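You operate a simulated robot arm through the tools that you are given. There is no shell and no other tool.

You are at the controls of a simulated two-armed robot. One attempt, no reset.

TASK
When the black charger shows FULL, shelve the brown battery and put the teal one on charge in bay 2.
Fine: its socket is off while the flat plug moves, on again last; move the plug before you put the full battery on the upper shelf. Set down upright: what you pick out.

It is judged by the outcome, as a careful person would: the job done as asked, and still so three seconds after it is handed in. It fails if anything else is knocked over, pushed out of place, dropped, spilled or broken.

THE ROBOT
Two 7-joint arms with fingered hands on one trunk that stands fixed in place. Base frame: the origin is at the foot of the trunk, x ahead of it, y to its left, z up; the work surface is at about z = 0.8. Lengths are in m, angles in rad, forces in N, time in s.
The left shoulder is at [0.07, 0.142, 1.339], the right one opposite. With the tool pointing down near the work surface each hand reaches from about 0.1 to 0.72 m from the base axis, measured 20 degrees to its own side. Payload 3.6 kg a hand.
The tool frame of a hand sits at the grasp point between the pads (the TCP): z along the fingers, y along the line on which they close. The tips reach 0.025 m beyond it. The gripper opens to 0.088 m; its body begins 0.029 m behind the TCP. The gripper is a hand of 5 fingers: y runs from the thumb to the fingers, the wrist lies at [-0.013, -0.097, -0.162] in the tool frame.
Orientation is that of the tool frame in the base frame, as a unit quaternion [x, y, z, w]. With the fingers straight down and the wrist toward the robot, the tool's x, y and z point along [0, 1, 0], [1, 0, 0] and [0, 0, -1] of the base frame.

THE INTERFACE
- The arms move only by the tool step_arm. It takes "left_deltas", "right_deltas" or both (then of equal length, played together; a hand with none holds still); each is a list of rows, each an object of numbers (a shift or turn left out is 0): "x", "y", "z": the shift along the tool's x, y, z in units of 20 mm (1.0 is 20 mm); "rx", "ry", "rz": the turn, a rotation vector about the tool's x, y, z in units of 5 degrees (1.0 is 5 degrees). In form: [{"x": .., "y": .., "z": .., "rx": .., "ry": .., "rz": ..}, ...]. A call has 1 to 20 rows; each row shifts and turns the commanded pose from where the row before left it, along the tool's axes as they then stand. A call with a number of a shift or a turn outside -1 to 1 is refused whole. Rows are played at 5 a second. More than 0.05 m and 0.15 rad between two rows, and nothing of the call is played. Where a pose cannot be reached the arm comes as near as it can. A force on the tool above 40 N (or 10 N above the force at the start of the call, whichever is more), or a blocked arm, ends the call early, and 0.2 s more pass. In this call time passes only in rows, and 0.2 s behind the last. The reply holds the time, the measured pose of the TCP, the force on the tool along the base axes, the opening and the grip force, in the units named above and with some noise, with the torque about the TCP (base axes, N m) and any sound that the robot's microphone picked up.
- Cameras (640 x 400 px; columns grow to the right, rows downward): "scene" is now at [0.1348, 0.0398, 1.5681]; the picture's right is [0.33, -0.95, 0.00], its down [-0.52, -0.18, -0.83] and it looks along [0.79, 0.27, -0.55] (base axes); focal length 214 px, centre (320, 200). "left" rides on the left gripper at [-0.059, -0.079, -0.105] in its tool frame; the picture's right is [-0.73, -0.32, 0.61], its down [0.62, -0.68, 0.38] and it looks along [0.29, 0.66, 0.70] (tool axes); focal length 234 px, centre (320, 200). "right" rides on the right gripper at [0.059, -0.079, -0.105] in its tool frame; the picture's right is [-0.73, 0.32, -0.61], its down [-0.62, -0.68, 0.38] and it looks along [-0.29, 0.66, 0.70] (tool axes); focal length 234 px, centre (320, 200). There is no depth. A picture from a camera that has moved, and an enlarged one, comes with that camera's place and axes in the base frame and with its lens. The place of the scene camera against the robot may be out by one fixed shift of up to 0.012 m in any direction.
- get_image(camera): a new picture of that camera. It takes no simulated time.
- raise_lower(by): slides the trunk up (or, below 0, down) by that many m; the arms and the scene camera ride with it, the base frame stays. It gives what a move gives, with no picture.
- move_fingers(index, middle, ring, little, thumb_bend, thumb_turn, hand): sets how far each is bent, from 0 (flat) to 1 (curled in); at 0.3 the hand is open as for a grip, at 0.7 the pads meet at the TCP. One left out holds its place. A second passes; each finger stops where it meets its share of the squeeze, and holds until it gets a number again. It is the only way to open and close the hand. It gives what a move gives, with no picture; readings hold the bend of each and the force on index, middle, ring, little, thumb and palm. thumb_turn goes from beside the hand (0) to across from the fingers (1), as for a grip.
- pan_tilt(pan, tilt): turns the head with the scene camera to pan (to the left, within 1.501 rad either way) and tilt (down, from -0.506 to 1.204), counted from straight ahead of the robot. It gives what a move gives.
- close_up(camera, box): a new picture of the part [left, top, right, bottom] of that camera's present view, enlarged. It takes no simulated time.
- sign_off(): hands the job in; it is judged then, once.

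Nothing tells you positions but the pictures and the camera data. Unless the task says otherwise, let go and move clear before handing in.

The tools are called after "Emit:" as name(argument=value, ...) on one line, values as JSON. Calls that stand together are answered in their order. step_arm: Moves the arms, as the interface text tells. Its arguments: {"type":"object","properties":{"left_deltas":{"type":"array"},"right_deltas":{"type":"array"}},"required":[]} The other tools are called the same way: raise_lower (by) moves the trunk up or down; move_fingers (index, middle, ring, little, thumb_bend, thumb_turn, hand) moves the fingers one by one; pan_tilt (pan, tilt) turns the head that bears the scene camera; get_image (camera) takes a picture; close_up (camera, box) takes an enlarged picture of a part of a camera's view; sign_off () hands the job in.

At the start:

```text
t: 0.0
left_eef_pos: [0.3087, 0.4178, 1.5358]
left_tcp_rot: [0.707, 0.707, -0.001, 0.0]
left_contact_force: [0.8, 0.8, -0.8]
left_ft_torque: [0.0, 0.0, 0.0]
left_finger_gap: 0.0877
left_gripper_force: 0.1
left_shape: jaw
left_bend: [0.3, 0.3, 0.3, 0.3, 0.3, 0.98]
left_finger forces: [0.0, 0.1, 0.1, 0.0, 0.0, 0.0]
right_eef_pos: [0.4096, 0.0156, 1.519]
right_tcp_rot: [0.708, 0.706, 0.0, -0.001]
right_contact_force: [0.1, 0.2, -0.2]
right_ft_torque: [0.03, 0.01, -0.01]
right_finger_gap: 0.0875
right_gripper_force: 0.0
right_shape: jaw
right_bend: [0.3, 0.3, 0.3, 0.3, 0.3, 0.98]
right_finger forces: [0.1, 0.0, 0.0, 0.1, 0.1, 0.0]
trunk travel left (down, up): [-0.875, 0.065]
head pan, tilt (commanded): [0.332, 0.588]
```

scene: 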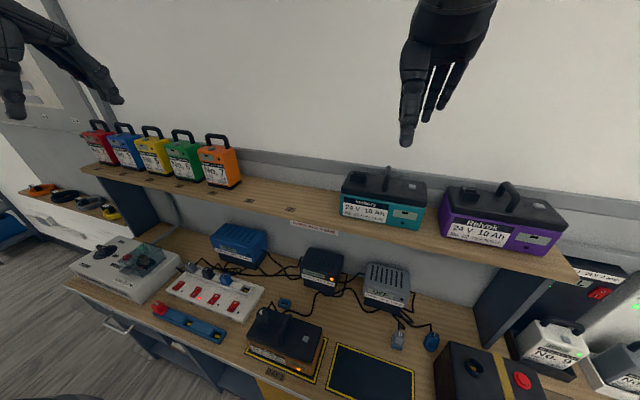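
right: 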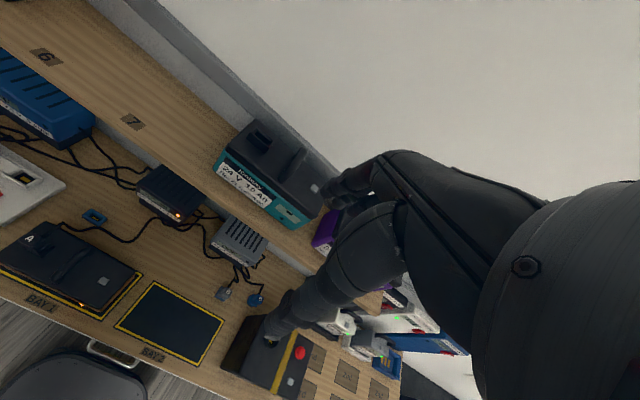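
left: 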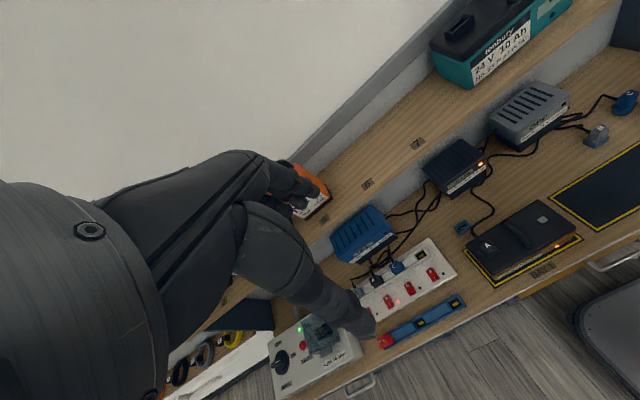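

I see a workbench with an upper shelf of batteries, three chargers, a power strip with red switches, and a battery in bay 1. I'll look closer at everything before moving.

Emit:
close_up(camera="scene", box=[140, 220, 300, 320])

Emit:
close_up(camera="scene", box=[280, 230, 440, 330])

Emit:
close_up(camera="scene", box=[220, 290, 440, 400])

Emit:
close_up(camera="scene", box=[320, 160, 580, 280])

Emit:
close_up(camera="scene", box=[420, 260, 640, 400])

Emit:
close_up(camera="scene", box=[60, 110, 320, 240])

```text
4.00 times, centred on (220, 270) of scene
camera zoom: at [0.1348, 0.0398, 1.5681], right [0.33, -0.95, 0.0], down [-0.52, -0.18, -0.83], along [0.79, 0.27, -0.55], focal length 858 px, centre (720, -80)
```

zoom: 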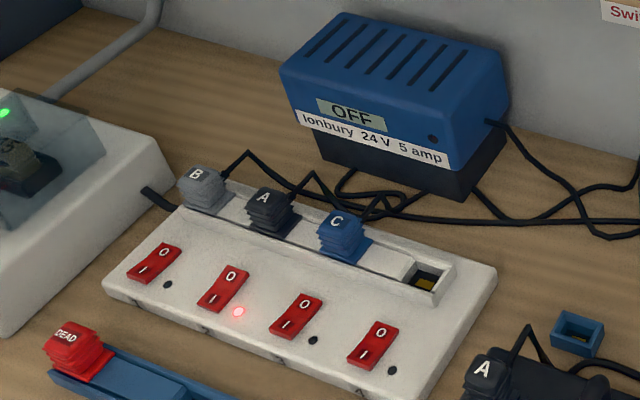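

```text
4.00 times, centred on (360, 280) of scene
camera zoom: at [0.1348, 0.0398, 1.5681], right [0.33, -0.95, 0.0], down [-0.52, -0.18, -0.83], along [0.79, 0.27, -0.55], focal length 858 px, centre (160, -120)
```

zoom: 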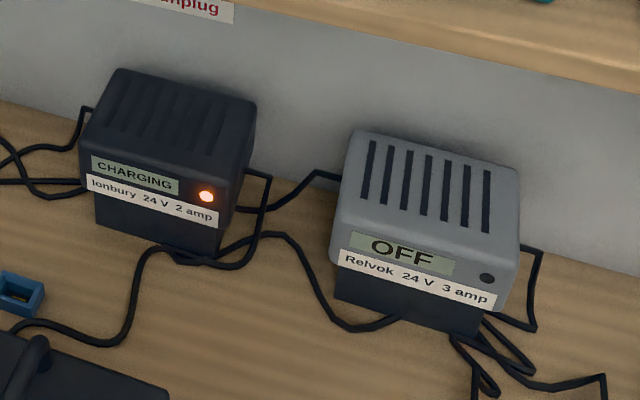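

```text
2.91 times, centred on (330, 345) of scene
camera zoom: at [0.1348, 0.0398, 1.5681], right [0.33, -0.95, 0.0], down [-0.52, -0.18, -0.83], along [0.79, 0.27, -0.55], focal length 624 px, centre (291, -222)
```

zoom: 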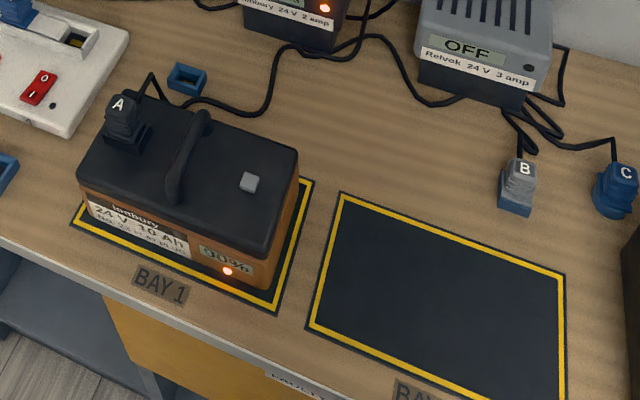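

```text
2.46 times, centred on (450, 220) of scene
camera zoom: at [0.1348, 0.0398, 1.5681], right [0.33, -0.95, 0.0], down [-0.52, -0.18, -0.83], along [0.79, 0.27, -0.55], focal length 528 px, centre (0, 151)
```

zoom: 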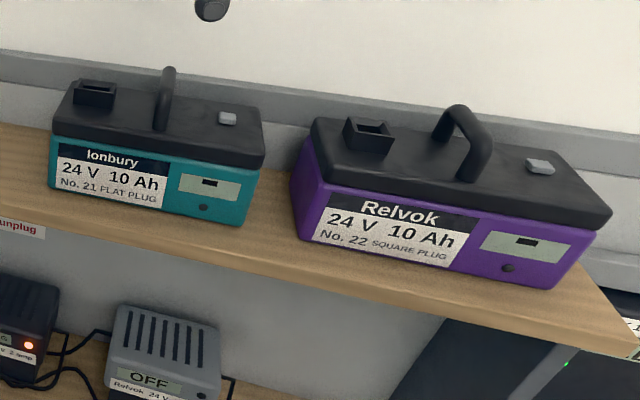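

```text
2.86 times, centred on (530, 330) of scene
camera zoom: at [0.1348, 0.0398, 1.5681], right [0.33, -0.95, 0.0], down [-0.52, -0.18, -0.83], along [0.79, 0.27, -0.55], focal length 613 px, centre (-280, -171)
```

zoom: 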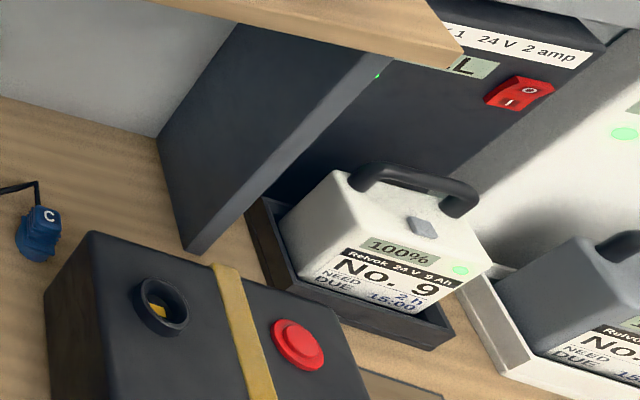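

```text
2.46 times, centred on (190, 175) of scene
camera zoom: at [0.1348, 0.0398, 1.5681], right [0.33, -0.95, 0.0], down [-0.52, -0.18, -0.83], along [0.79, 0.27, -0.55], focal length 528 px, centre (640, 262)
```

zoom: 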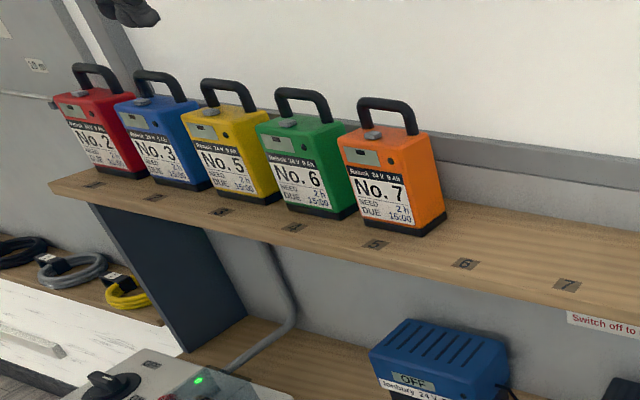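

The brown Ionbury battery is in bay 1 at 90% with plug A in it; the black charger reads CHARGING; teal (No. 21, flat plug) is on the upper shelf. I'll turn the head to see the rest of the bench and read labels before acting.

Emit:
pan_tilt(pan=0.0, tilt=0.8)

Emit:
get_image(camera="scene")

```text
t: 0.8
left_eef_pos: [0.3079, 0.4176, 1.5364]
left_tcp_rot: [0.707, 0.707, 0.0, 0.0]
left_contact_force: [0.4, 0.5, -0.1]
left_ft_torque: [-0.01, -0.01, -0.01]
left_finger_gap: 0.0877
left_gripper_force: 0.1
left_shape: jaw
left_bend: [0.3, 0.3, 0.3, 0.3, 0.3, 0.98]
left_finger forces: [0.0, 0.1, 0.1, 0.0, 0.1, 0.1]
right_eef_pos: [0.4095, 0.0165, 1.5181]
right_tcp_rot: [0.707, 0.707, 0.001, 0.0]
right_contact_force: [0.1, 0.3, 0.0]
right_ft_torque: [0.04, -0.01, 0.02]
right_finger_gap: 0.0876
right_gripper_force: 0.1
right_shape: jaw
right_bend: [0.3, 0.3, 0.3, 0.3, 0.3, 0.98]
right_finger forces: [0.0, 0.1, 0.0, 0.0, 0.1, 0.0]
trunk travel left (down, up): [-0.875, 0.065]
head pan, tilt (commanded): [0.0, 0.799]
```

```text
taken
camera scene: at [0.1316, 0.0109, 1.5501], right [0.0, -1.0, 0.0], down [-0.72, 0.0, -0.7], along [0.7, 0.0, -0.72], focal length 214 px, centre (320, 200)
```

scene: 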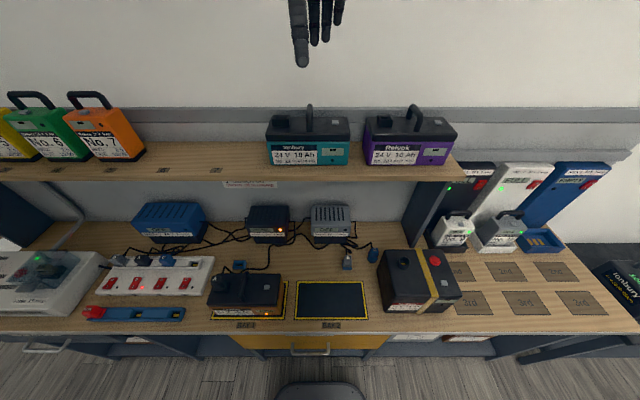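

Emit:
close_up(camera="scene", box=[80, 240, 220, 330])

Emit:
close_up(camera="scene", box=[200, 250, 300, 330])

Emit:
close_up(camera="scene", box=[280, 190, 400, 330])

Emit:
close_up(camera="scene", box=[120, 190, 280, 290])

Emit:
close_up(camera="scene", box=[370, 160, 640, 340])

Emit:
close_up(camera="scene", box=[240, 90, 480, 200])

Emit:
close_up(camera="scene", box=[120, 150, 300, 260])

Emit:
close_up(camera="scene", box=[0, 230, 130, 330])

```text
4.44 times, centred on (150, 285) of scene
camera zoom: at [0.1316, 0.0109, 1.5501], right [0.0, -1.0, 0.0], down [-0.72, 0.0, -0.7], along [0.7, 0.0, -0.72], focal length 953 px, centre (1076, -178)
```

zoom: 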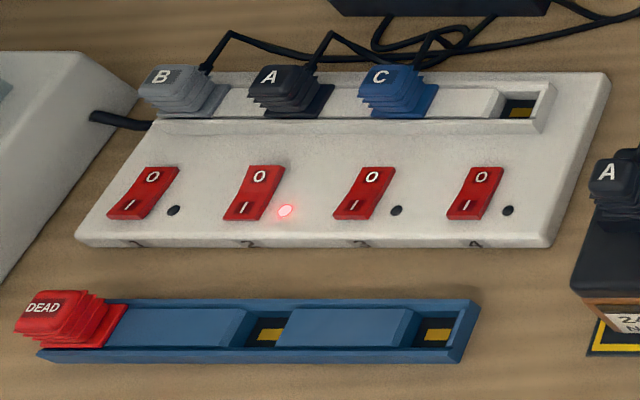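

```text
5.00 times, centred on (250, 290) of scene
camera zoom: at [0.1316, 0.0109, 1.5501], right [0.0, -1.0, 0.0], down [-0.72, 0.0, -0.7], along [0.7, 0.0, -0.72], focal length 1072 px, centre (670, -250)
```

zoom: 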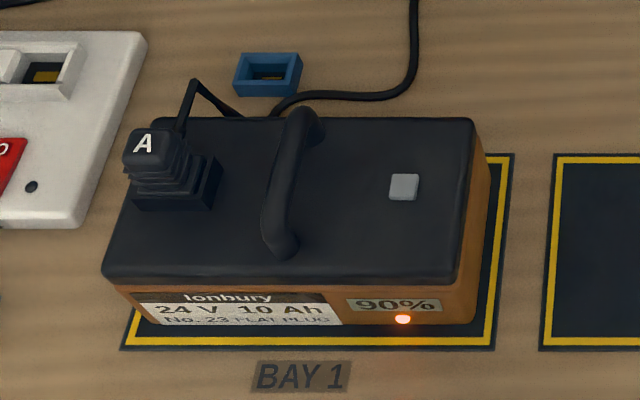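

```text
2.86 times, centred on (340, 260) of scene
camera zoom: at [0.1316, 0.0109, 1.5501], right [0.0, -1.0, 0.0], down [-0.72, 0.0, -0.7], along [0.7, 0.0, -0.72], focal length 613 px, centre (263, 29)
```

zoom: 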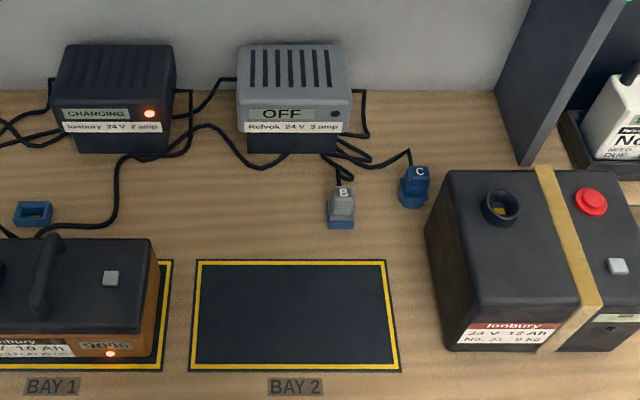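

```text
4.00 times, centred on (200, 240) of scene
camera zoom: at [0.1316, 0.0109, 1.5501], right [0.0, -1.0, 0.0], down [-0.72, 0.0, -0.7], along [0.7, 0.0, -0.72], focal length 858 px, centre (800, 40)
```

zoom: 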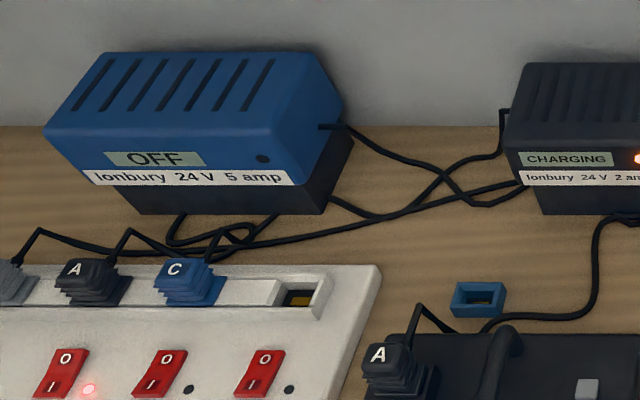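

```text
2.22 times, centred on (505, 250) of scene
camera zoom: at [0.1316, 0.0109, 1.5501], right [0.0, -1.0, 0.0], down [-0.72, 0.0, -0.7], along [0.7, 0.0, -0.72], focal length 477 px, centre (-91, 89)
```

zoom: 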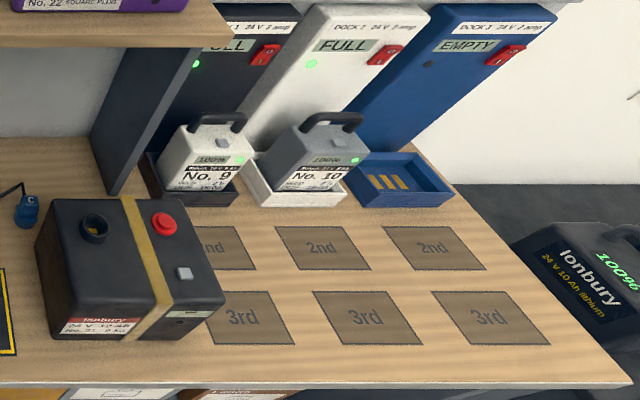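

```text
2.67 times, centred on (360, 145) of scene
camera zoom: at [0.1316, 0.0109, 1.5501], right [0.0, -1.0, 0.0], down [-0.72, 0.0, -0.7], along [0.7, 0.0, -0.72], focal length 572 px, centre (213, 347)
```

zoom: 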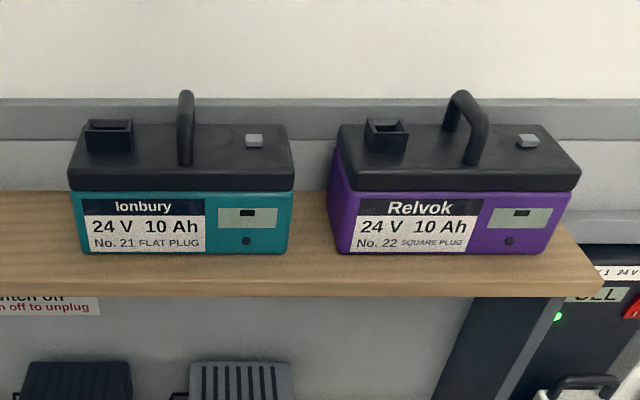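

```text
3.56 times, centred on (210, 205) of scene
camera zoom: at [0.1316, 0.0109, 1.5501], right [0.0, -1.0, 0.0], down [-0.72, 0.0, -0.7], along [0.7, 0.0, -0.72], focal length 763 px, centre (711, 182)
```

zoom: 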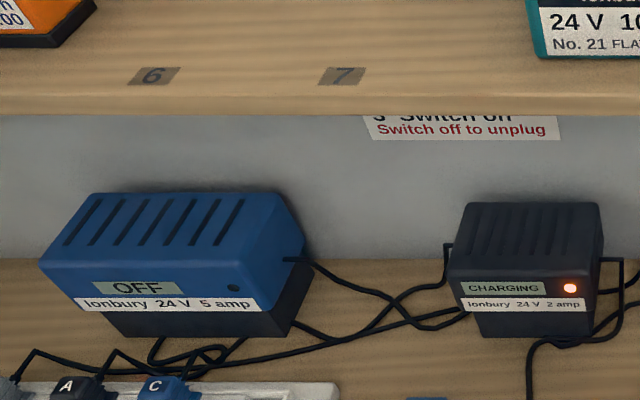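

```text
4.00 times, centred on (65, 280) of scene
camera zoom: at [0.1316, 0.0109, 1.5501], right [0.0, -1.0, 0.0], down [-0.72, 0.0, -0.7], along [0.7, 0.0, -0.72], focal length 858 px, centre (1340, -120)
```

zoom: 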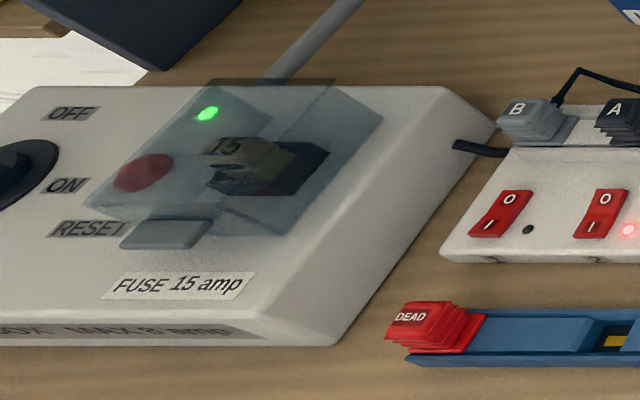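

Black charger is still CHARGING (brown No. 23, flat plug, 90%). There is a sign under the shelf that I want to read, so I'll lower the trunk a bit (hands are well above and ahead of the shelf edge) and get a second viewpoint for triangulation.

Emit:
raise_lower(by=-0.2)

Emit:
pan_tilt(pan=0.0, tilt=0.5)

Emit:
get_image(camera="scene")

```text
t: 3.0
left_eef_pos: [0.3088, 0.4167, 1.3364]
left_tcp_rot: [0.708, 0.706, 0.0, 0.0]
left_contact_force: [-0.3, -1.1, 0.3]
left_ft_torque: [-0.03, -0.03, 0.01]
left_finger_gap: 0.0877
left_gripper_force: 0.0
left_shape: jaw
left_bend: [0.3, 0.3, 0.3, 0.3, 0.3, 0.98]
left_finger forces: [0.0, 0.0, 0.0, 0.0, 0.0, 0.1]
right_eef_pos: [0.4095, 0.0156, 1.3177]
right_tcp_rot: [0.708, 0.706, 0.001, -0.001]
right_contact_force: [0.2, 0.3, 0.2]
right_ft_torque: [0.0, -0.03, -0.01]
right_finger_gap: 0.0876
right_gripper_force: 0.0
right_shape: jaw
right_bend: [0.3, 0.3, 0.3, 0.3, 0.3, 0.98]
right_finger forces: [0.0, 0.0, 0.0, 0.0, 0.0, 0.1]
trunk travel left (down, up): [-0.675, 0.265]
head pan, tilt (commanded): [0.0, 0.799]
```

```text
t: 3.8
left_eef_pos: [0.3094, 0.4172, 1.3369]
left_tcp_rot: [0.707, 0.707, 0.001, 0.0]
left_contact_force: [-0.7, 0.7, -0.7]
left_ft_torque: [-0.01, 0.02, -0.01]
left_finger_gap: 0.0875
left_gripper_force: 0.1
left_shape: jaw
left_bend: [0.3, 0.3, 0.3, 0.3, 0.3, 0.98]
left_finger forces: [0.0, 0.0, 0.0, 0.1, 0.0, 0.0]
right_eef_pos: [0.4101, 0.0161, 1.3177]
right_tcp_rot: [0.708, 0.706, 0.001, -0.002]
right_contact_force: [0.0, 1.1, 0.3]
right_ft_torque: [0.03, -0.01, 0.02]
right_finger_gap: 0.0877
right_gripper_force: 0.3
right_shape: jaw
right_bend: [0.3, 0.3, 0.3, 0.3, 0.3, 0.98]
right_finger forces: [0.0, 0.0, 0.2, 0.0, 0.1, 0.0]
trunk travel left (down, up): [-0.675, 0.265]
head pan, tilt (commanded): [0.0, 0.499]
```

```text
taken
camera scene: at [0.1418, 0.0109, 1.3759], right [0.0, -1.0, 0.0], down [-0.48, 0.0, -0.88], along [0.88, 0.0, -0.48], focal length 214 px, centre (320, 200)
```

scene: 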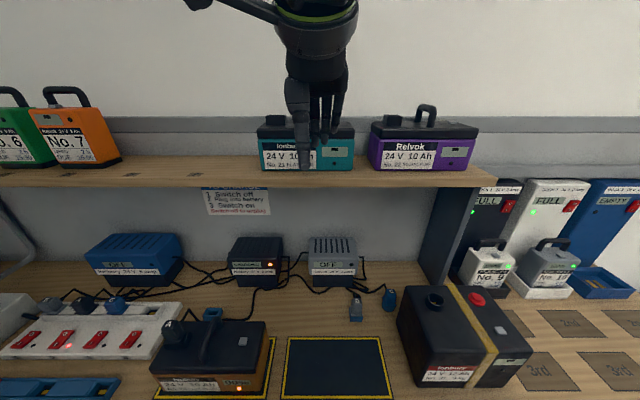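

Emit:
close_up(camera="scene", box=[190, 180, 290, 220])

Emit:
close_up(camera="scene", box=[240, 100, 500, 220])

Emit:
close_up(camera="scene", box=[220, 220, 420, 330])

Emit:
close_up(camera="scene", box=[140, 290, 290, 400])

Emit:
close_up(camera="scene", box=[0, 280, 190, 400])

Emit:
get_image(camera="right")

Emit:
get_image(camera="left")

```text
6.40 times, centred on (240, 200) of scene
camera zoom: at [0.1418, 0.0109, 1.3759], right [0.0, -1.0, 0.0], down [-0.48, 0.0, -0.88], along [0.88, 0.0, -0.48], focal length 1373 px, centre (832, 200)
```

zoom: 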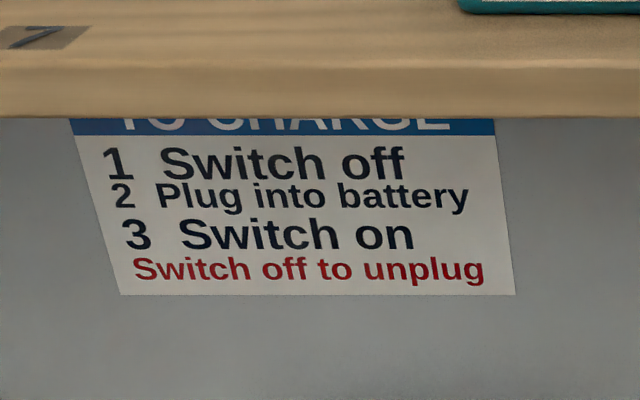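

```text
2.46 times, centred on (370, 160) of scene
camera zoom: at [0.1418, 0.0109, 1.3759], right [0.0, -1.0, 0.0], down [-0.48, 0.0, -0.88], along [0.88, 0.0, -0.48], focal length 528 px, centre (197, 298)
```

zoom: 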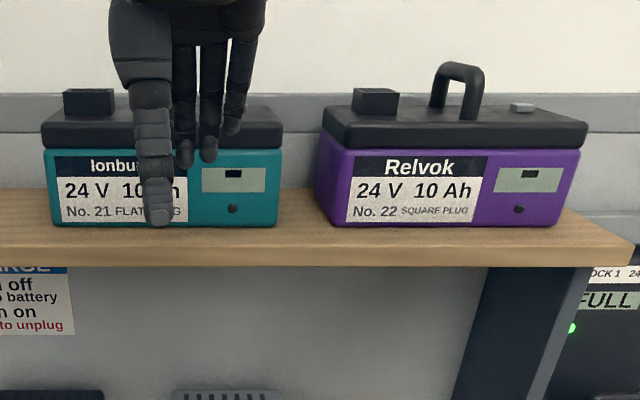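

```text
3.20 times, centred on (320, 275) of scene
camera zoom: at [0.1418, 0.0109, 1.3759], right [0.0, -1.0, 0.0], down [-0.48, 0.0, -0.88], along [0.88, 0.0, -0.48], focal length 686 px, centre (320, -40)
```

zoom: 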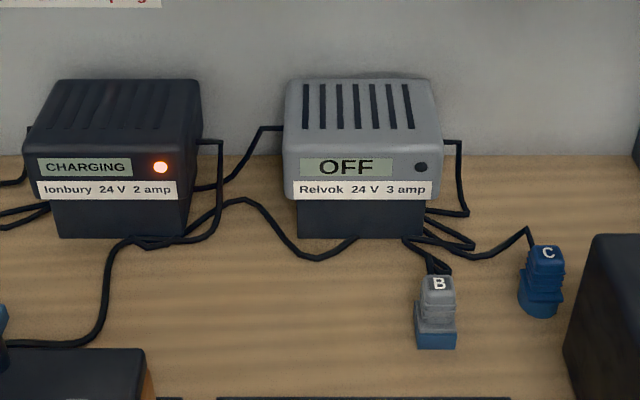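

```text
3.64 times, centred on (215, 345) of scene
camera zoom: at [0.1418, 0.0109, 1.3759], right [0.0, -1.0, 0.0], down [-0.48, 0.0, -0.88], along [0.88, 0.0, -0.48], focal length 780 px, centre (702, -327)
```

zoom: 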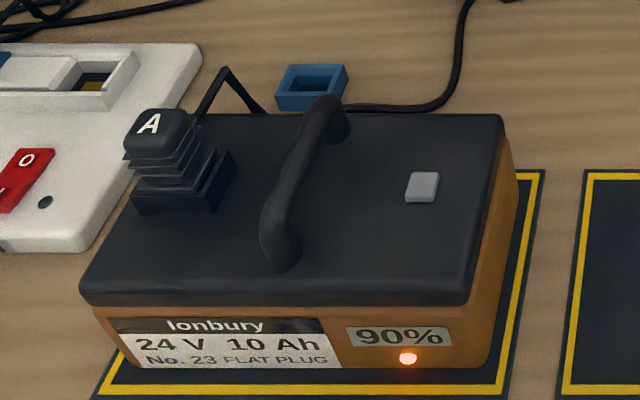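

```text
3.33 times, centred on (95, 340) of scene
camera zoom: at [0.1418, 0.0109, 1.3759], right [0.0, -1.0, 0.0], down [-0.48, 0.0, -0.88], along [0.88, 0.0, -0.48], focal length 715 px, centre (1070, -267)
```

zoom: 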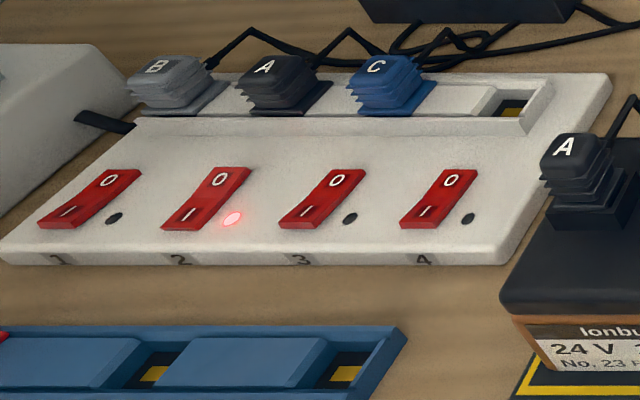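

```text
taken
camera right: at [0.3295, 0.0741, 1.422], right [0.32, -0.73, 0.61], down [-0.68, -0.62, -0.38], along [0.66, -0.29, -0.7], focal length 234 px, centre (320, 200)
```

right: 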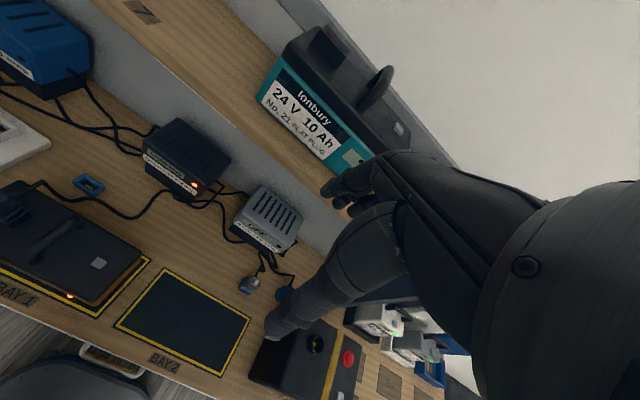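

```text
taken
camera left: at [0.2292, 0.3584, 1.4408], right [-0.32, -0.73, -0.61], down [-0.68, 0.62, -0.38], along [0.66, 0.29, -0.7], focal length 234 px, centre (320, 200)
```

left: 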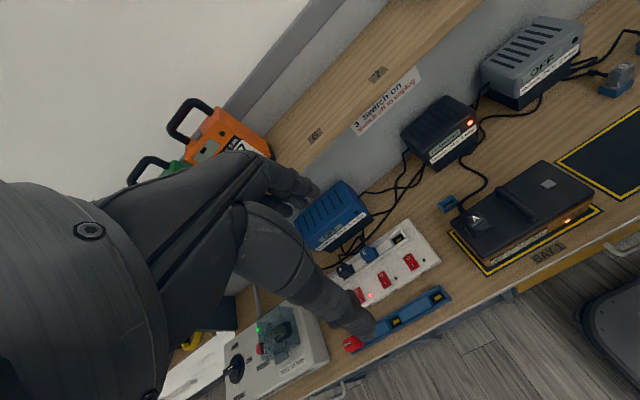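

The sign says: switch off, plug into battery, switch on; switch off to unplug. Strip socket 2 (plug A = black charger) is the lit one. While it keeps charging, I'll form a pointing hand on the left arm and look at it to learn the fingertip position.

Emit:
move_fingers(hand="left", index=0.2, middle=1, ring=1, little=1, thumb_bend=0.8, thumb_turn=0.6)

Emit:
pan_tilt(pan=1.15, tilt=0.1)

Emit:
get_image(camera="scene")

Emit:
get_image(camera="left")

```text
t: 4.8
left_eef_pos: [0.3091, 0.4171, 1.3364]
left_tcp_rot: [0.708, 0.707, 0.0, 0.001]
left_contact_force: [-0.5, 0.2, -0.6]
left_ft_torque: [0.01, -0.01, 0.02]
left_finger_gap: 0.0464
left_gripper_force: 0.0
left_shape: fingers
left_bend: [0.2, 1.0, 1.0, 1.0, 0.8, 0.62]
left_finger forces: [0.0, 0.1, 0.0, 0.0, 0.0, 0.0]
right_eef_pos: [0.4094, 0.0161, 1.3179]
right_tcp_rot: [0.708, 0.707, 0.001, -0.001]
right_contact_force: [1.4, -0.4, -0.3]
right_ft_torque: [0.01, -0.02, 0.01]
right_finger_gap: 0.0876
right_gripper_force: 0.1
right_shape: jaw
right_bend: [0.3, 0.3, 0.3, 0.3, 0.3, 0.98]
right_finger forces: [0.0, 0.0, 0.1, 0.0, 0.0, 0.1]
trunk travel left (down, up): [-0.675, 0.265]
head pan, tilt (commanded): [0.0, 0.499]
```

```text
t: 6.2
left_eef_pos: [0.308, 0.418, 1.336]
left_tcp_rot: [0.708, 0.706, 0.0, 0.0]
left_contact_force: [-0.1, 0.2, 1.1]
left_ft_torque: [0.01, -0.01, -0.04]
left_finger_gap: 0.046
left_gripper_force: 0.0
left_shape: fingers
left_bend: [0.2, 1.0, 1.0, 1.0, 0.8, 0.62]
left_finger forces: [0.1, 0.0, 0.0, 0.0, 0.0, 0.0]
right_eef_pos: [0.4095, 0.0159, 1.3178]
right_tcp_rot: [0.708, 0.706, 0.001, 0.0]
right_contact_force: [0.2, 0.0, -0.4]
right_ft_torque: [-0.01, 0.02, 0.0]
right_finger_gap: 0.0875
right_gripper_force: 0.0
right_shape: jaw
right_bend: [0.3, 0.3, 0.3, 0.3, 0.3, 0.98]
right_finger forces: [0.0, 0.0, 0.0, 0.0, 0.1, 0.0]
trunk travel left (down, up): [-0.675, 0.265]
head pan, tilt (commanded): [1.15, 0.099]
```

```text
taken
camera scene: at [0.0886, 0.0949, 1.4131], right [0.91, -0.41, 0.0], down [-0.04, -0.09, -0.99], along [0.41, 0.91, -0.1], focal length 214 px, centre (320, 200)
```

scene: 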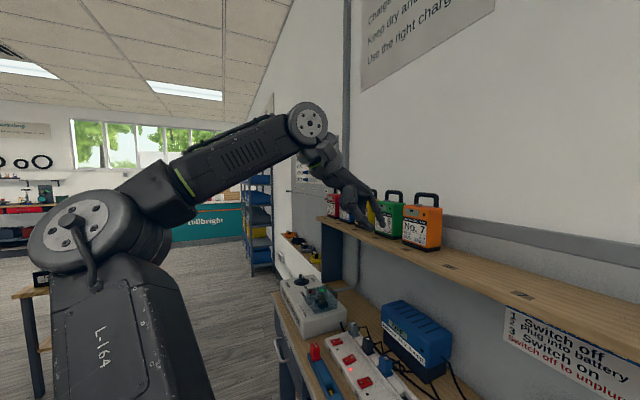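

```text
taken
camera left: at [0.2292, 0.3583, 1.4408], right [-0.32, -0.73, -0.61], down [-0.68, 0.62, -0.38], along [0.66, 0.29, -0.7], focal length 234 px, centre (320, 200)
```

left: 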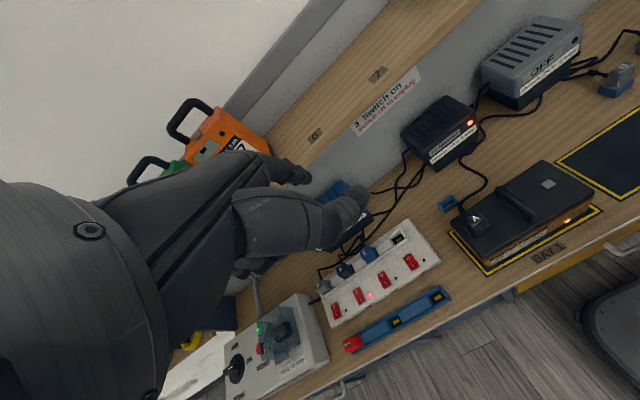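

There's also a wall poster; I'll read it and look at the left hand's shape in detail.

Emit:
close_up(camera="scene", box=[280, 90, 460, 260])

Emit:
pan_tilt(pan=0.7, tilt=-0.1)

Emit:
get_image(camera="scene")

Emit:
close_up(camera="left", box=[180, 130, 400, 290])

```text
2.35 times, centred on (370, 175) of scene
camera zoom: at [0.0886, 0.0949, 1.4131], right [0.91, -0.41, 0.0], down [-0.04, -0.09, -0.99], along [0.41, 0.91, -0.1], focal length 505 px, centre (202, 259)
```

zoom: 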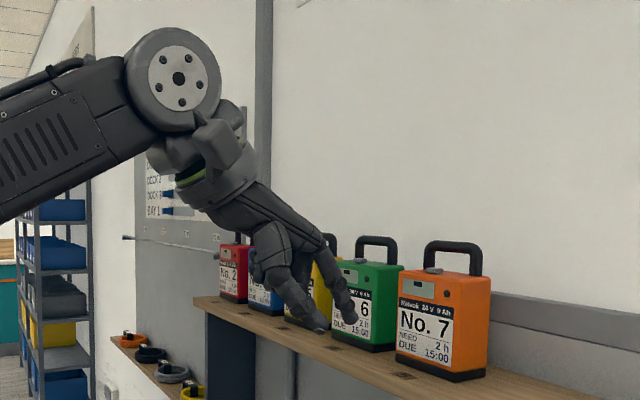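

```text
t: 7.1
left_eef_pos: [0.3068, 0.4174, 1.3356]
left_tcp_rot: [0.708, 0.706, 0.0, 0.0]
left_contact_force: [0.0, 0.3, -0.2]
left_ft_torque: [0.0, 0.0, -0.01]
left_finger_gap: 0.046
left_gripper_force: 0.2
left_shape: fingers
left_bend: [0.2, 1.0, 1.0, 1.0, 0.8, 0.62]
left_finger forces: [0.0, 0.1, 0.0, 0.0, 0.0, 0.0]
right_eef_pos: [0.4088, 0.0172, 1.3176]
right_tcp_rot: [0.708, 0.706, 0.001, 0.0]
right_contact_force: [0.8, 0.3, 0.7]
right_ft_torque: [-0.01, 0.01, 0.0]
right_finger_gap: 0.0875
right_gripper_force: 0.0
right_shape: jaw
right_bend: [0.3, 0.3, 0.3, 0.3, 0.3, 0.98]
right_finger forces: [0.1, 0.1, 0.0, 0.1, 0.0, 0.0]
trunk travel left (down, up): [-0.675, 0.265]
head pan, tilt (commanded): [0.7, -0.099]
```

```text
taken
camera scene: at [0.1174, 0.0671, 1.4309], right [0.64, -0.76, 0.0], down [0.08, 0.06, -1.0], along [0.76, 0.64, 0.1], focal length 214 px, centre (320, 200)
```

scene: 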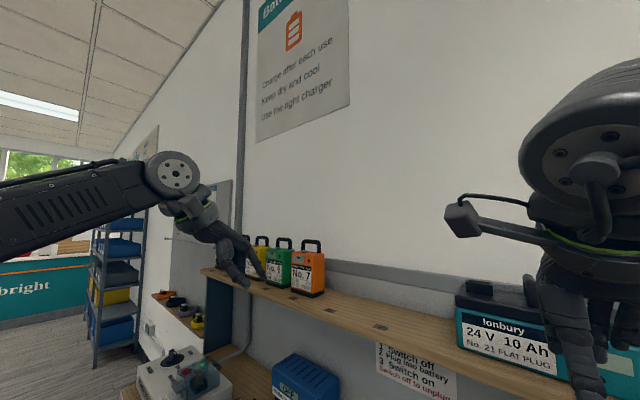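

```text
2.50 times, centred on (290, 210) of left
camera zoom: at [0.2291, 0.3584, 1.4408], right [-0.32, -0.73, -0.61], down [-0.68, 0.62, -0.38], along [0.66, 0.29, -0.7], focal length 585 px, centre (395, 175)
```

zoom: 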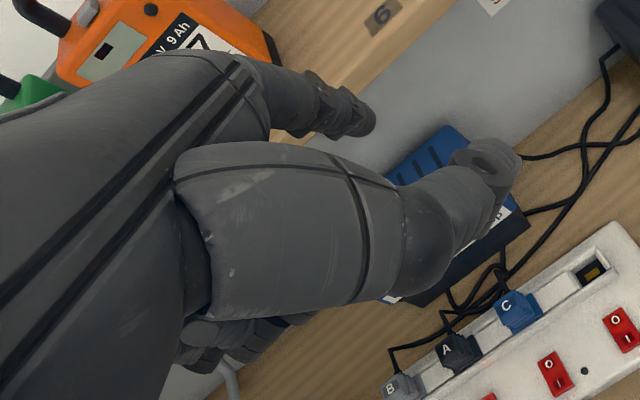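

Emit:
move_fingers(hand="left", index=0.55, middle=1, ring=1, little=1, thumb_bend=0.2, thumb_turn=0.0)

Emit:
pan_tilt(pan=1.15, tilt=0.1)

Emit:
close_up(camera="scene", box=[280, 120, 430, 260])

Emit:
close_up(camera="left", box=[180, 130, 400, 290])

```text
t: 8.1
left_eef_pos: [0.3092, 0.4178, 1.3358]
left_tcp_rot: [0.707, 0.707, 0.001, 0.0]
left_contact_force: [0.7, 0.1, -0.3]
left_ft_torque: [0.02, -0.02, 0.0]
left_finger_gap: 0.1116
left_gripper_force: 0.1
left_shape: fingers
left_bend: [0.55, 1.0, 1.0, 1.0, 0.2, 0.0]
left_finger forces: [0.1, 0.0, 0.0, 0.0, 0.0, 0.1]
right_eef_pos: [0.41, 0.0154, 1.3187]
right_tcp_rot: [0.708, 0.706, 0.001, 0.0]
right_contact_force: [-0.6, -1.5, -0.1]
right_ft_torque: [-0.02, -0.01, 0.0]
right_finger_gap: 0.0878
right_gripper_force: 0.0
right_shape: jaw
right_bend: [0.3, 0.3, 0.3, 0.3, 0.3, 0.98]
right_finger forces: [0.1, 0.0, 0.0, 0.0, 0.0, 0.1]
trunk travel left (down, up): [-0.675, 0.265]
head pan, tilt (commanded): [0.7, -0.099]
```

```text
t: 9.0
left_eef_pos: [0.3085, 0.4186, 1.3355]
left_tcp_rot: [0.707, 0.707, 0.0, 0.001]
left_contact_force: [0.2, -0.2, 0.4]
left_ft_torque: [0.0, 0.0, -0.02]
left_finger_gap: 0.1114
left_gripper_force: 0.2
left_shape: fingers
left_bend: [0.55, 1.0, 1.0, 1.0, 0.2, 0.0]
left_finger forces: [0.0, 0.0, 0.1, 0.1, 0.0, 0.0]
right_eef_pos: [0.4099, 0.0159, 1.3169]
right_tcp_rot: [0.708, 0.707, 0.001, -0.001]
right_contact_force: [-0.4, 0.8, 0.0]
right_ft_torque: [0.0, -0.01, 0.0]
right_finger_gap: 0.0874
right_gripper_force: 0.0
right_shape: jaw
right_bend: [0.3, 0.3, 0.3, 0.3, 0.3, 0.98]
right_finger forces: [0.0, 0.1, 0.1, 0.0, 0.0, 0.0]
trunk travel left (down, up): [-0.675, 0.265]
head pan, tilt (commanded): [1.15, 0.099]
```

```text
2.86 times, centred on (355, 190) of scene
camera zoom: at [0.0886, 0.0948, 1.4131], right [0.91, -0.41, 0.0], down [-0.04, -0.09, -1.0], along [0.41, 0.91, -0.1], focal length 613 px, centre (220, 229)
```

zoom: 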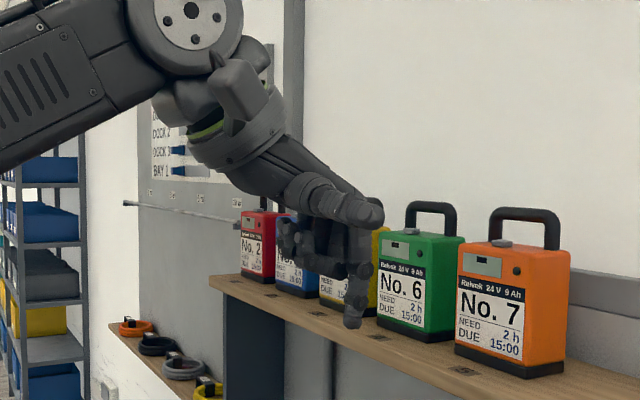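

```text
2.50 times, centred on (290, 210) of left
camera zoom: at [0.2292, 0.3583, 1.4408], right [-0.32, -0.73, -0.61], down [-0.68, 0.62, -0.38], along [0.66, 0.29, -0.7], focal length 585 px, centre (395, 175)
```

zoom: 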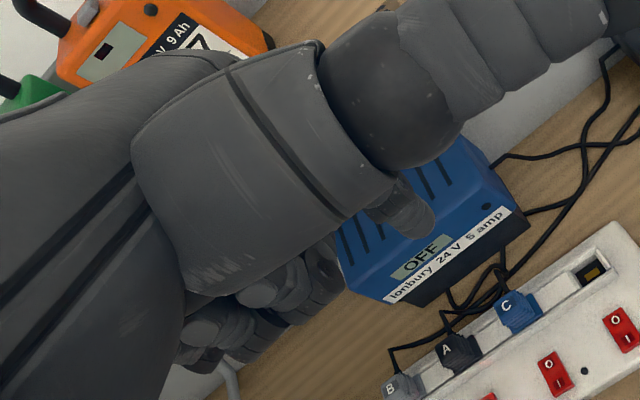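

Index tip sits about 10 mm ahead (tool y), −16 mm in tool x and 24 mm beyond the TCP in this pointing pose. Now I'll check the charger's state again.

Emit:
pan_tilt(pan=0.45, tilt=0.7)

Emit:
get_image(camera="scene")

Emit:
close_up(camera="scene", box=[260, 200, 480, 330])

```text
t: 10.0
left_eef_pos: [0.3087, 0.4176, 1.3361]
left_tcp_rot: [0.707, 0.707, 0.0, 0.0]
left_contact_force: [0.0, 0.2, 0.2]
left_ft_torque: [0.02, -0.02, 0.02]
left_finger_gap: 0.1113
left_gripper_force: 0.0
left_shape: fingers
left_bend: [0.55, 1.0, 1.0, 1.0, 0.2, 0.0]
left_finger forces: [0.0, 0.0, 0.0, 0.1, 0.0, 0.1]
right_eef_pos: [0.4104, 0.0164, 1.319]
right_tcp_rot: [0.708, 0.706, -0.001, 0.0]
right_contact_force: [0.2, 0.3, 0.3]
right_ft_torque: [0.02, 0.03, -0.03]
right_finger_gap: 0.0877
right_gripper_force: 0.1
right_shape: jaw
right_bend: [0.3, 0.3, 0.3, 0.3, 0.3, 0.98]
right_finger forces: [0.0, 0.0, 0.0, 0.1, 0.0, 0.0]
trunk travel left (down, up): [-0.675, 0.265]
head pan, tilt (commanded): [0.45, 0.7]
```

```text
taken
camera scene: at [0.1274, 0.0479, 1.3584], right [0.44, -0.9, 0.0], down [-0.58, -0.28, -0.77], along [0.69, 0.33, -0.64], focal length 214 px, centre (320, 200)
```

scene: 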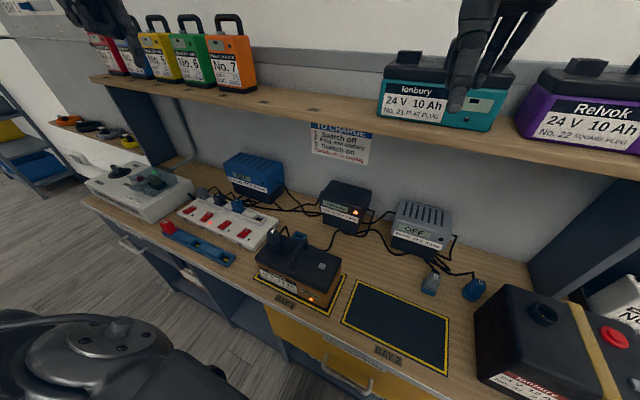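

```text
2.91 times, centred on (370, 265) of scene
camera zoom: at [0.1274, 0.0479, 1.3584], right [0.44, -0.9, 0.0], down [-0.58, -0.28, -0.77], along [0.69, 0.33, -0.64], focal length 624 px, centre (174, 11)
```

zoom: 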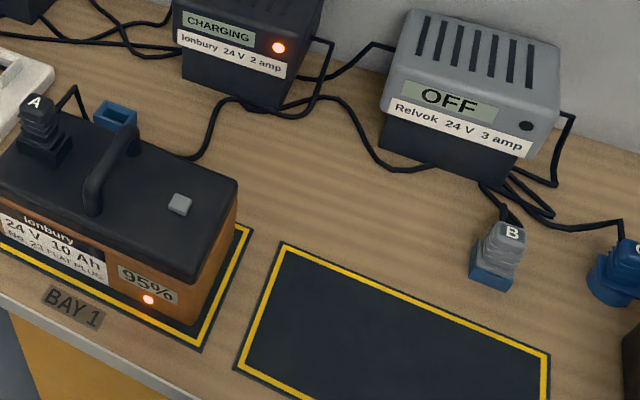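

Brown is now at 95%, so FULL should come around t≈20. While waiting I'll bring the left hand above socket switch 2, well clear of the strip.

Emit:
step_arm(left_deltas=[{"x": 0.7, "y": 0.3, "z": 0.7}, {"x": 0.7, "y": 0.3, "z": 0.7}, {"x": 0.7, "y": 0.3, "z": 0.7}, {"x": 0.7, "y": 0.3, "z": 0.7}, {"x": 0.7, "y": 0.3, "z": 0.7}, {"x": 0.7, "y": 0.3, "z": 0.7}, {"x": 0.7, "y": 0.3, "z": 0.7}, {"x": 0.7, "y": 0.3, "z": 0.7}, {"x": 0.7, "y": 0.3, "z": 0.7}, {"x": 0.7, "y": 0.3, "z": 0.7}, {"x": 0.7, "y": 0.3, "z": 0.7}, {"x": 0.7, "y": 0.3, "z": 0.7}, {"x": 0.7, "y": 0.3, "z": 0.7}, {"x": 0.7, "y": 0.3, "z": 0.7}, {"x": 0.7, "y": 0.3, "z": 0.7}, {"x": 0.7, "y": 0.3, "z": 0.7}, {"x": 0.7, "y": 0.3, "z": 0.7}])

Emit:
get_image(camera="scene")

Emit:
get_image(camera="left")

```text
t: 13.6
left_eef_pos: [0.4111, 0.656, 1.0968]
left_tcp_rot: [0.707, 0.707, 0.0, 0.0]
left_contact_force: [-0.3, -0.2, 0.2]
left_ft_torque: [-0.01, -0.02, -0.02]
left_finger_gap: 0.1116
left_gripper_force: 0.1
left_shape: fingers
left_bend: [0.55, 1.0, 1.0, 1.0, 0.2, 0.0]
left_finger forces: [0.1, 0.1, 0.0, 0.1, 0.0, 0.0]
right_eef_pos: [0.41, 0.0172, 1.3175]
right_tcp_rot: [0.708, 0.706, 0.0, 0.001]
right_contact_force: [-0.5, 0.6, 0.2]
right_ft_torque: [-0.01, -0.03, 0.01]
right_finger_gap: 0.0876
right_gripper_force: 0.0
right_shape: jaw
right_bend: [0.3, 0.3, 0.3, 0.3, 0.3, 0.98]
right_finger forces: [0.1, 0.0, 0.0, 0.0, 0.0, 0.0]
trunk travel left (down, up): [-0.675, 0.265]
head pan, tilt (commanded): [0.45, 0.7]
```

```text
taken
camera scene: at [0.128, 0.0486, 1.3582], right [0.43, -0.9, 0.0], down [-0.58, -0.28, -0.76], along [0.69, 0.33, -0.64], focal length 214 px, centre (320, 200)
```

scene: 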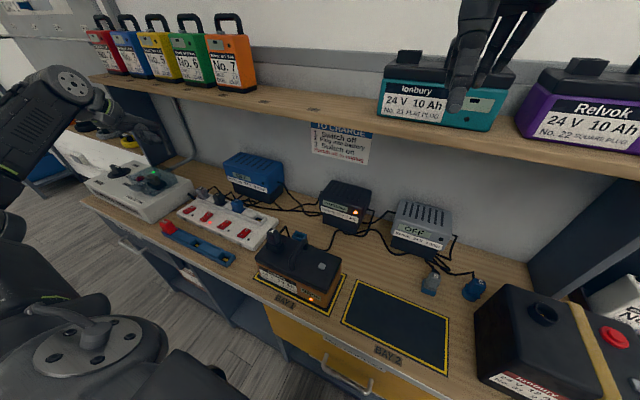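

```text
taken
camera left: at [0.3316, 0.597, 1.2017], right [-0.32, -0.73, -0.61], down [-0.68, 0.62, -0.38], along [0.66, 0.29, -0.7], focal length 234 px, centre (320, 200)
```

left: 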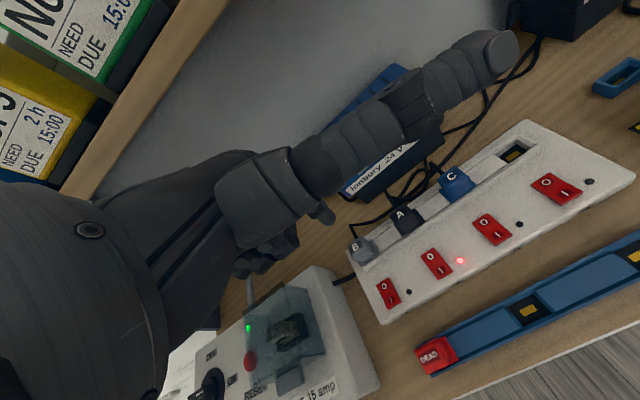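

Emit:
close_up(camera="left", box=[300, 120, 640, 330])

Emit:
close_up(camera="left", box=[350, 190, 510, 310])

Emit:
pan_tilt(pan=0.8, tilt=0.6)

Emit:
get_image(camera="scene")

```text
1.88 times, centred on (470, 225) of left
camera zoom: at [0.3316, 0.597, 1.2017], right [-0.32, -0.73, -0.61], down [-0.68, 0.62, -0.38], along [0.66, 0.29, -0.7], focal length 441 px, centre (38, 153)
```

zoom: 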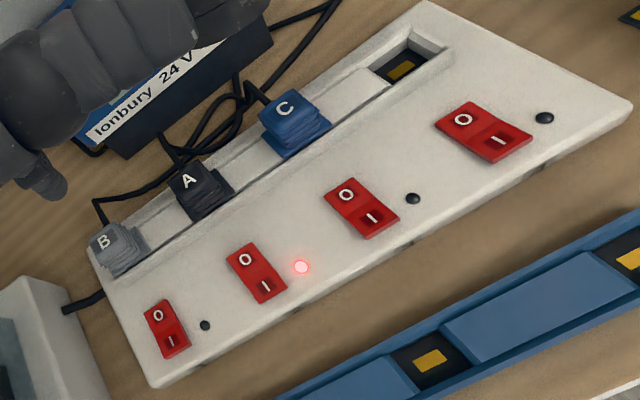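

```text
3.33 times, centred on (430, 250) of left
camera zoom: at [0.3316, 0.597, 1.2017], right [-0.32, -0.73, -0.61], down [-0.68, 0.62, -0.38], along [0.66, 0.29, -0.7], focal length 781 px, centre (-47, 33)
```

zoom: 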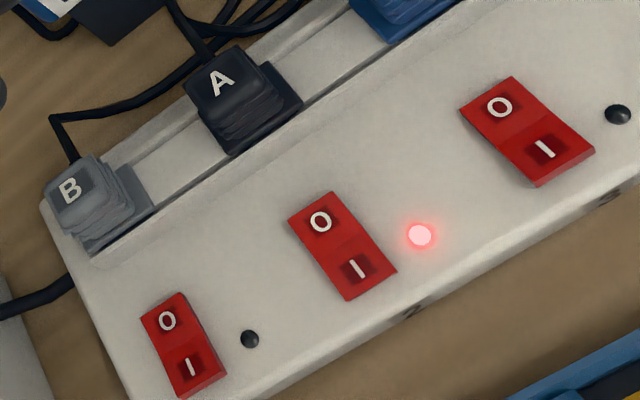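

```text
t: 14.5
left_eef_pos: [0.4104, 0.6547, 1.097]
left_tcp_rot: [0.708, 0.707, 0.0, 0.0]
left_contact_force: [-0.7, 0.1, 0.2]
left_ft_torque: [0.01, -0.01, -0.02]
left_finger_gap: 0.1117
left_gripper_force: 0.0
left_shape: fingers
left_bend: [0.55, 1.0, 1.0, 1.0, 0.2, 0.0]
left_finger forces: [0.0, 0.0, 0.0, 0.1, 0.1, 0.1]
right_eef_pos: [0.4099, 0.0168, 1.3175]
right_tcp_rot: [0.707, 0.707, 0.001, -0.001]
right_contact_force: [0.7, 0.0, -1.0]
right_ft_torque: [-0.02, 0.03, -0.01]
right_finger_gap: 0.0876
right_gripper_force: 0.0
right_shape: jaw
right_bend: [0.3, 0.3, 0.3, 0.3, 0.3, 0.98]
right_finger forces: [0.0, 0.0, 0.0, 0.0, 0.0, 0.0]
trunk travel left (down, up): [-0.675, 0.265]
head pan, tilt (commanded): [0.799, 0.6]
```

```text
taken
camera scene: at [0.1125, 0.074, 1.3669], right [0.72, -0.7, 0.0], down [-0.39, -0.4, -0.82], along [0.58, 0.59, -0.57], focal length 214 px, centre (320, 200)
```

scene: 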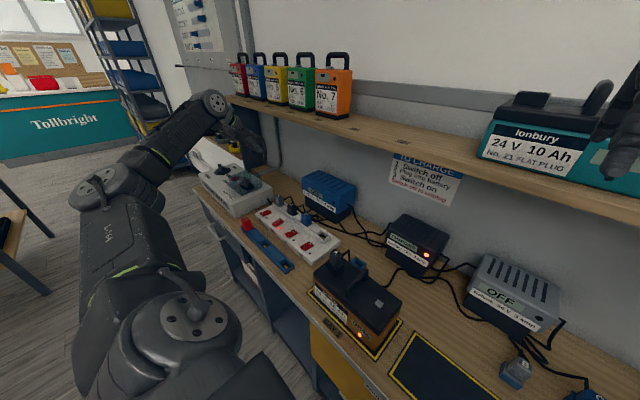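

Switch 2's O end is at about (0.450, 0.632, 0.83). I'll hover the index tip above it while waiting for FULL.

Emit:
step_arm(left_deltas=[{"x": -0.1, "y": 0.5, "z": 0.6}, {"x": -0.1, "y": 0.5, "z": 0.9}, {"x": -0.1, "y": 0.5, "z": 0.9}, {"z": 0.9}, {"z": 0.9}, {"z": 0.9}, {"z": 0.9}, {"z": 0.9}, {"z": 0.9}, {"z": 0.9}])

Emit:
get_image(camera="left")

Emit:
close_up(camera="scene", box=[200, 150, 480, 325])

```text
t: 16.7
left_eef_pos: [0.438, 0.6517, 0.9255]
left_tcp_rot: [0.707, 0.707, 0.0, 0.0]
left_contact_force: [0.0, -1.1, 0.6]
left_ft_torque: [0.01, 0.02, 0.0]
left_finger_gap: 0.1113
left_gripper_force: 0.1
left_shape: fingers
left_bend: [0.55, 1.0, 1.0, 1.0, 0.2, 0.0]
left_finger forces: [0.0, 0.0, 0.0, 0.0, 0.0, 0.1]
right_eef_pos: [0.4089, 0.0157, 1.3193]
right_tcp_rot: [0.707, 0.707, 0.0, 0.001]
right_contact_force: [0.5, -0.1, -0.4]
right_ft_torque: [0.01, -0.02, 0.0]
right_finger_gap: 0.0875
right_gripper_force: 0.0
right_shape: jaw
right_bend: [0.3, 0.3, 0.3, 0.3, 0.3, 0.98]
right_finger forces: [0.1, 0.1, 0.0, 0.0, 0.0, 0.0]
trunk travel left (down, up): [-0.675, 0.265]
head pan, tilt (commanded): [0.799, 0.6]
```

```text
taken
camera left: at [0.3596, 0.5921, 1.0301], right [-0.32, -0.73, -0.61], down [-0.68, 0.62, -0.38], along [0.66, 0.29, -0.7], focal length 234 px, centre (320, 200)
```

left: 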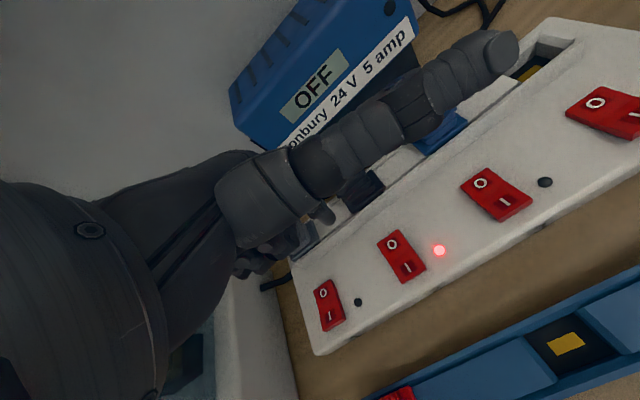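

```text
2.29 times, centred on (340, 238) of scene
camera zoom: at [0.1127, 0.0746, 1.3669], right [0.72, -0.7, 0.0], down [-0.39, -0.41, -0.82], along [0.58, 0.59, -0.57], focal length 490 px, centre (274, 114)
```

zoom: 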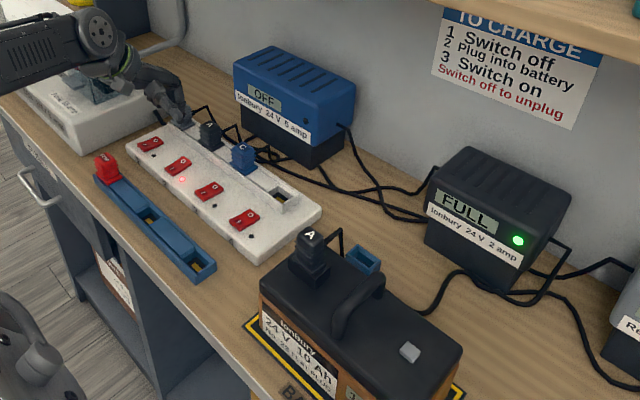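

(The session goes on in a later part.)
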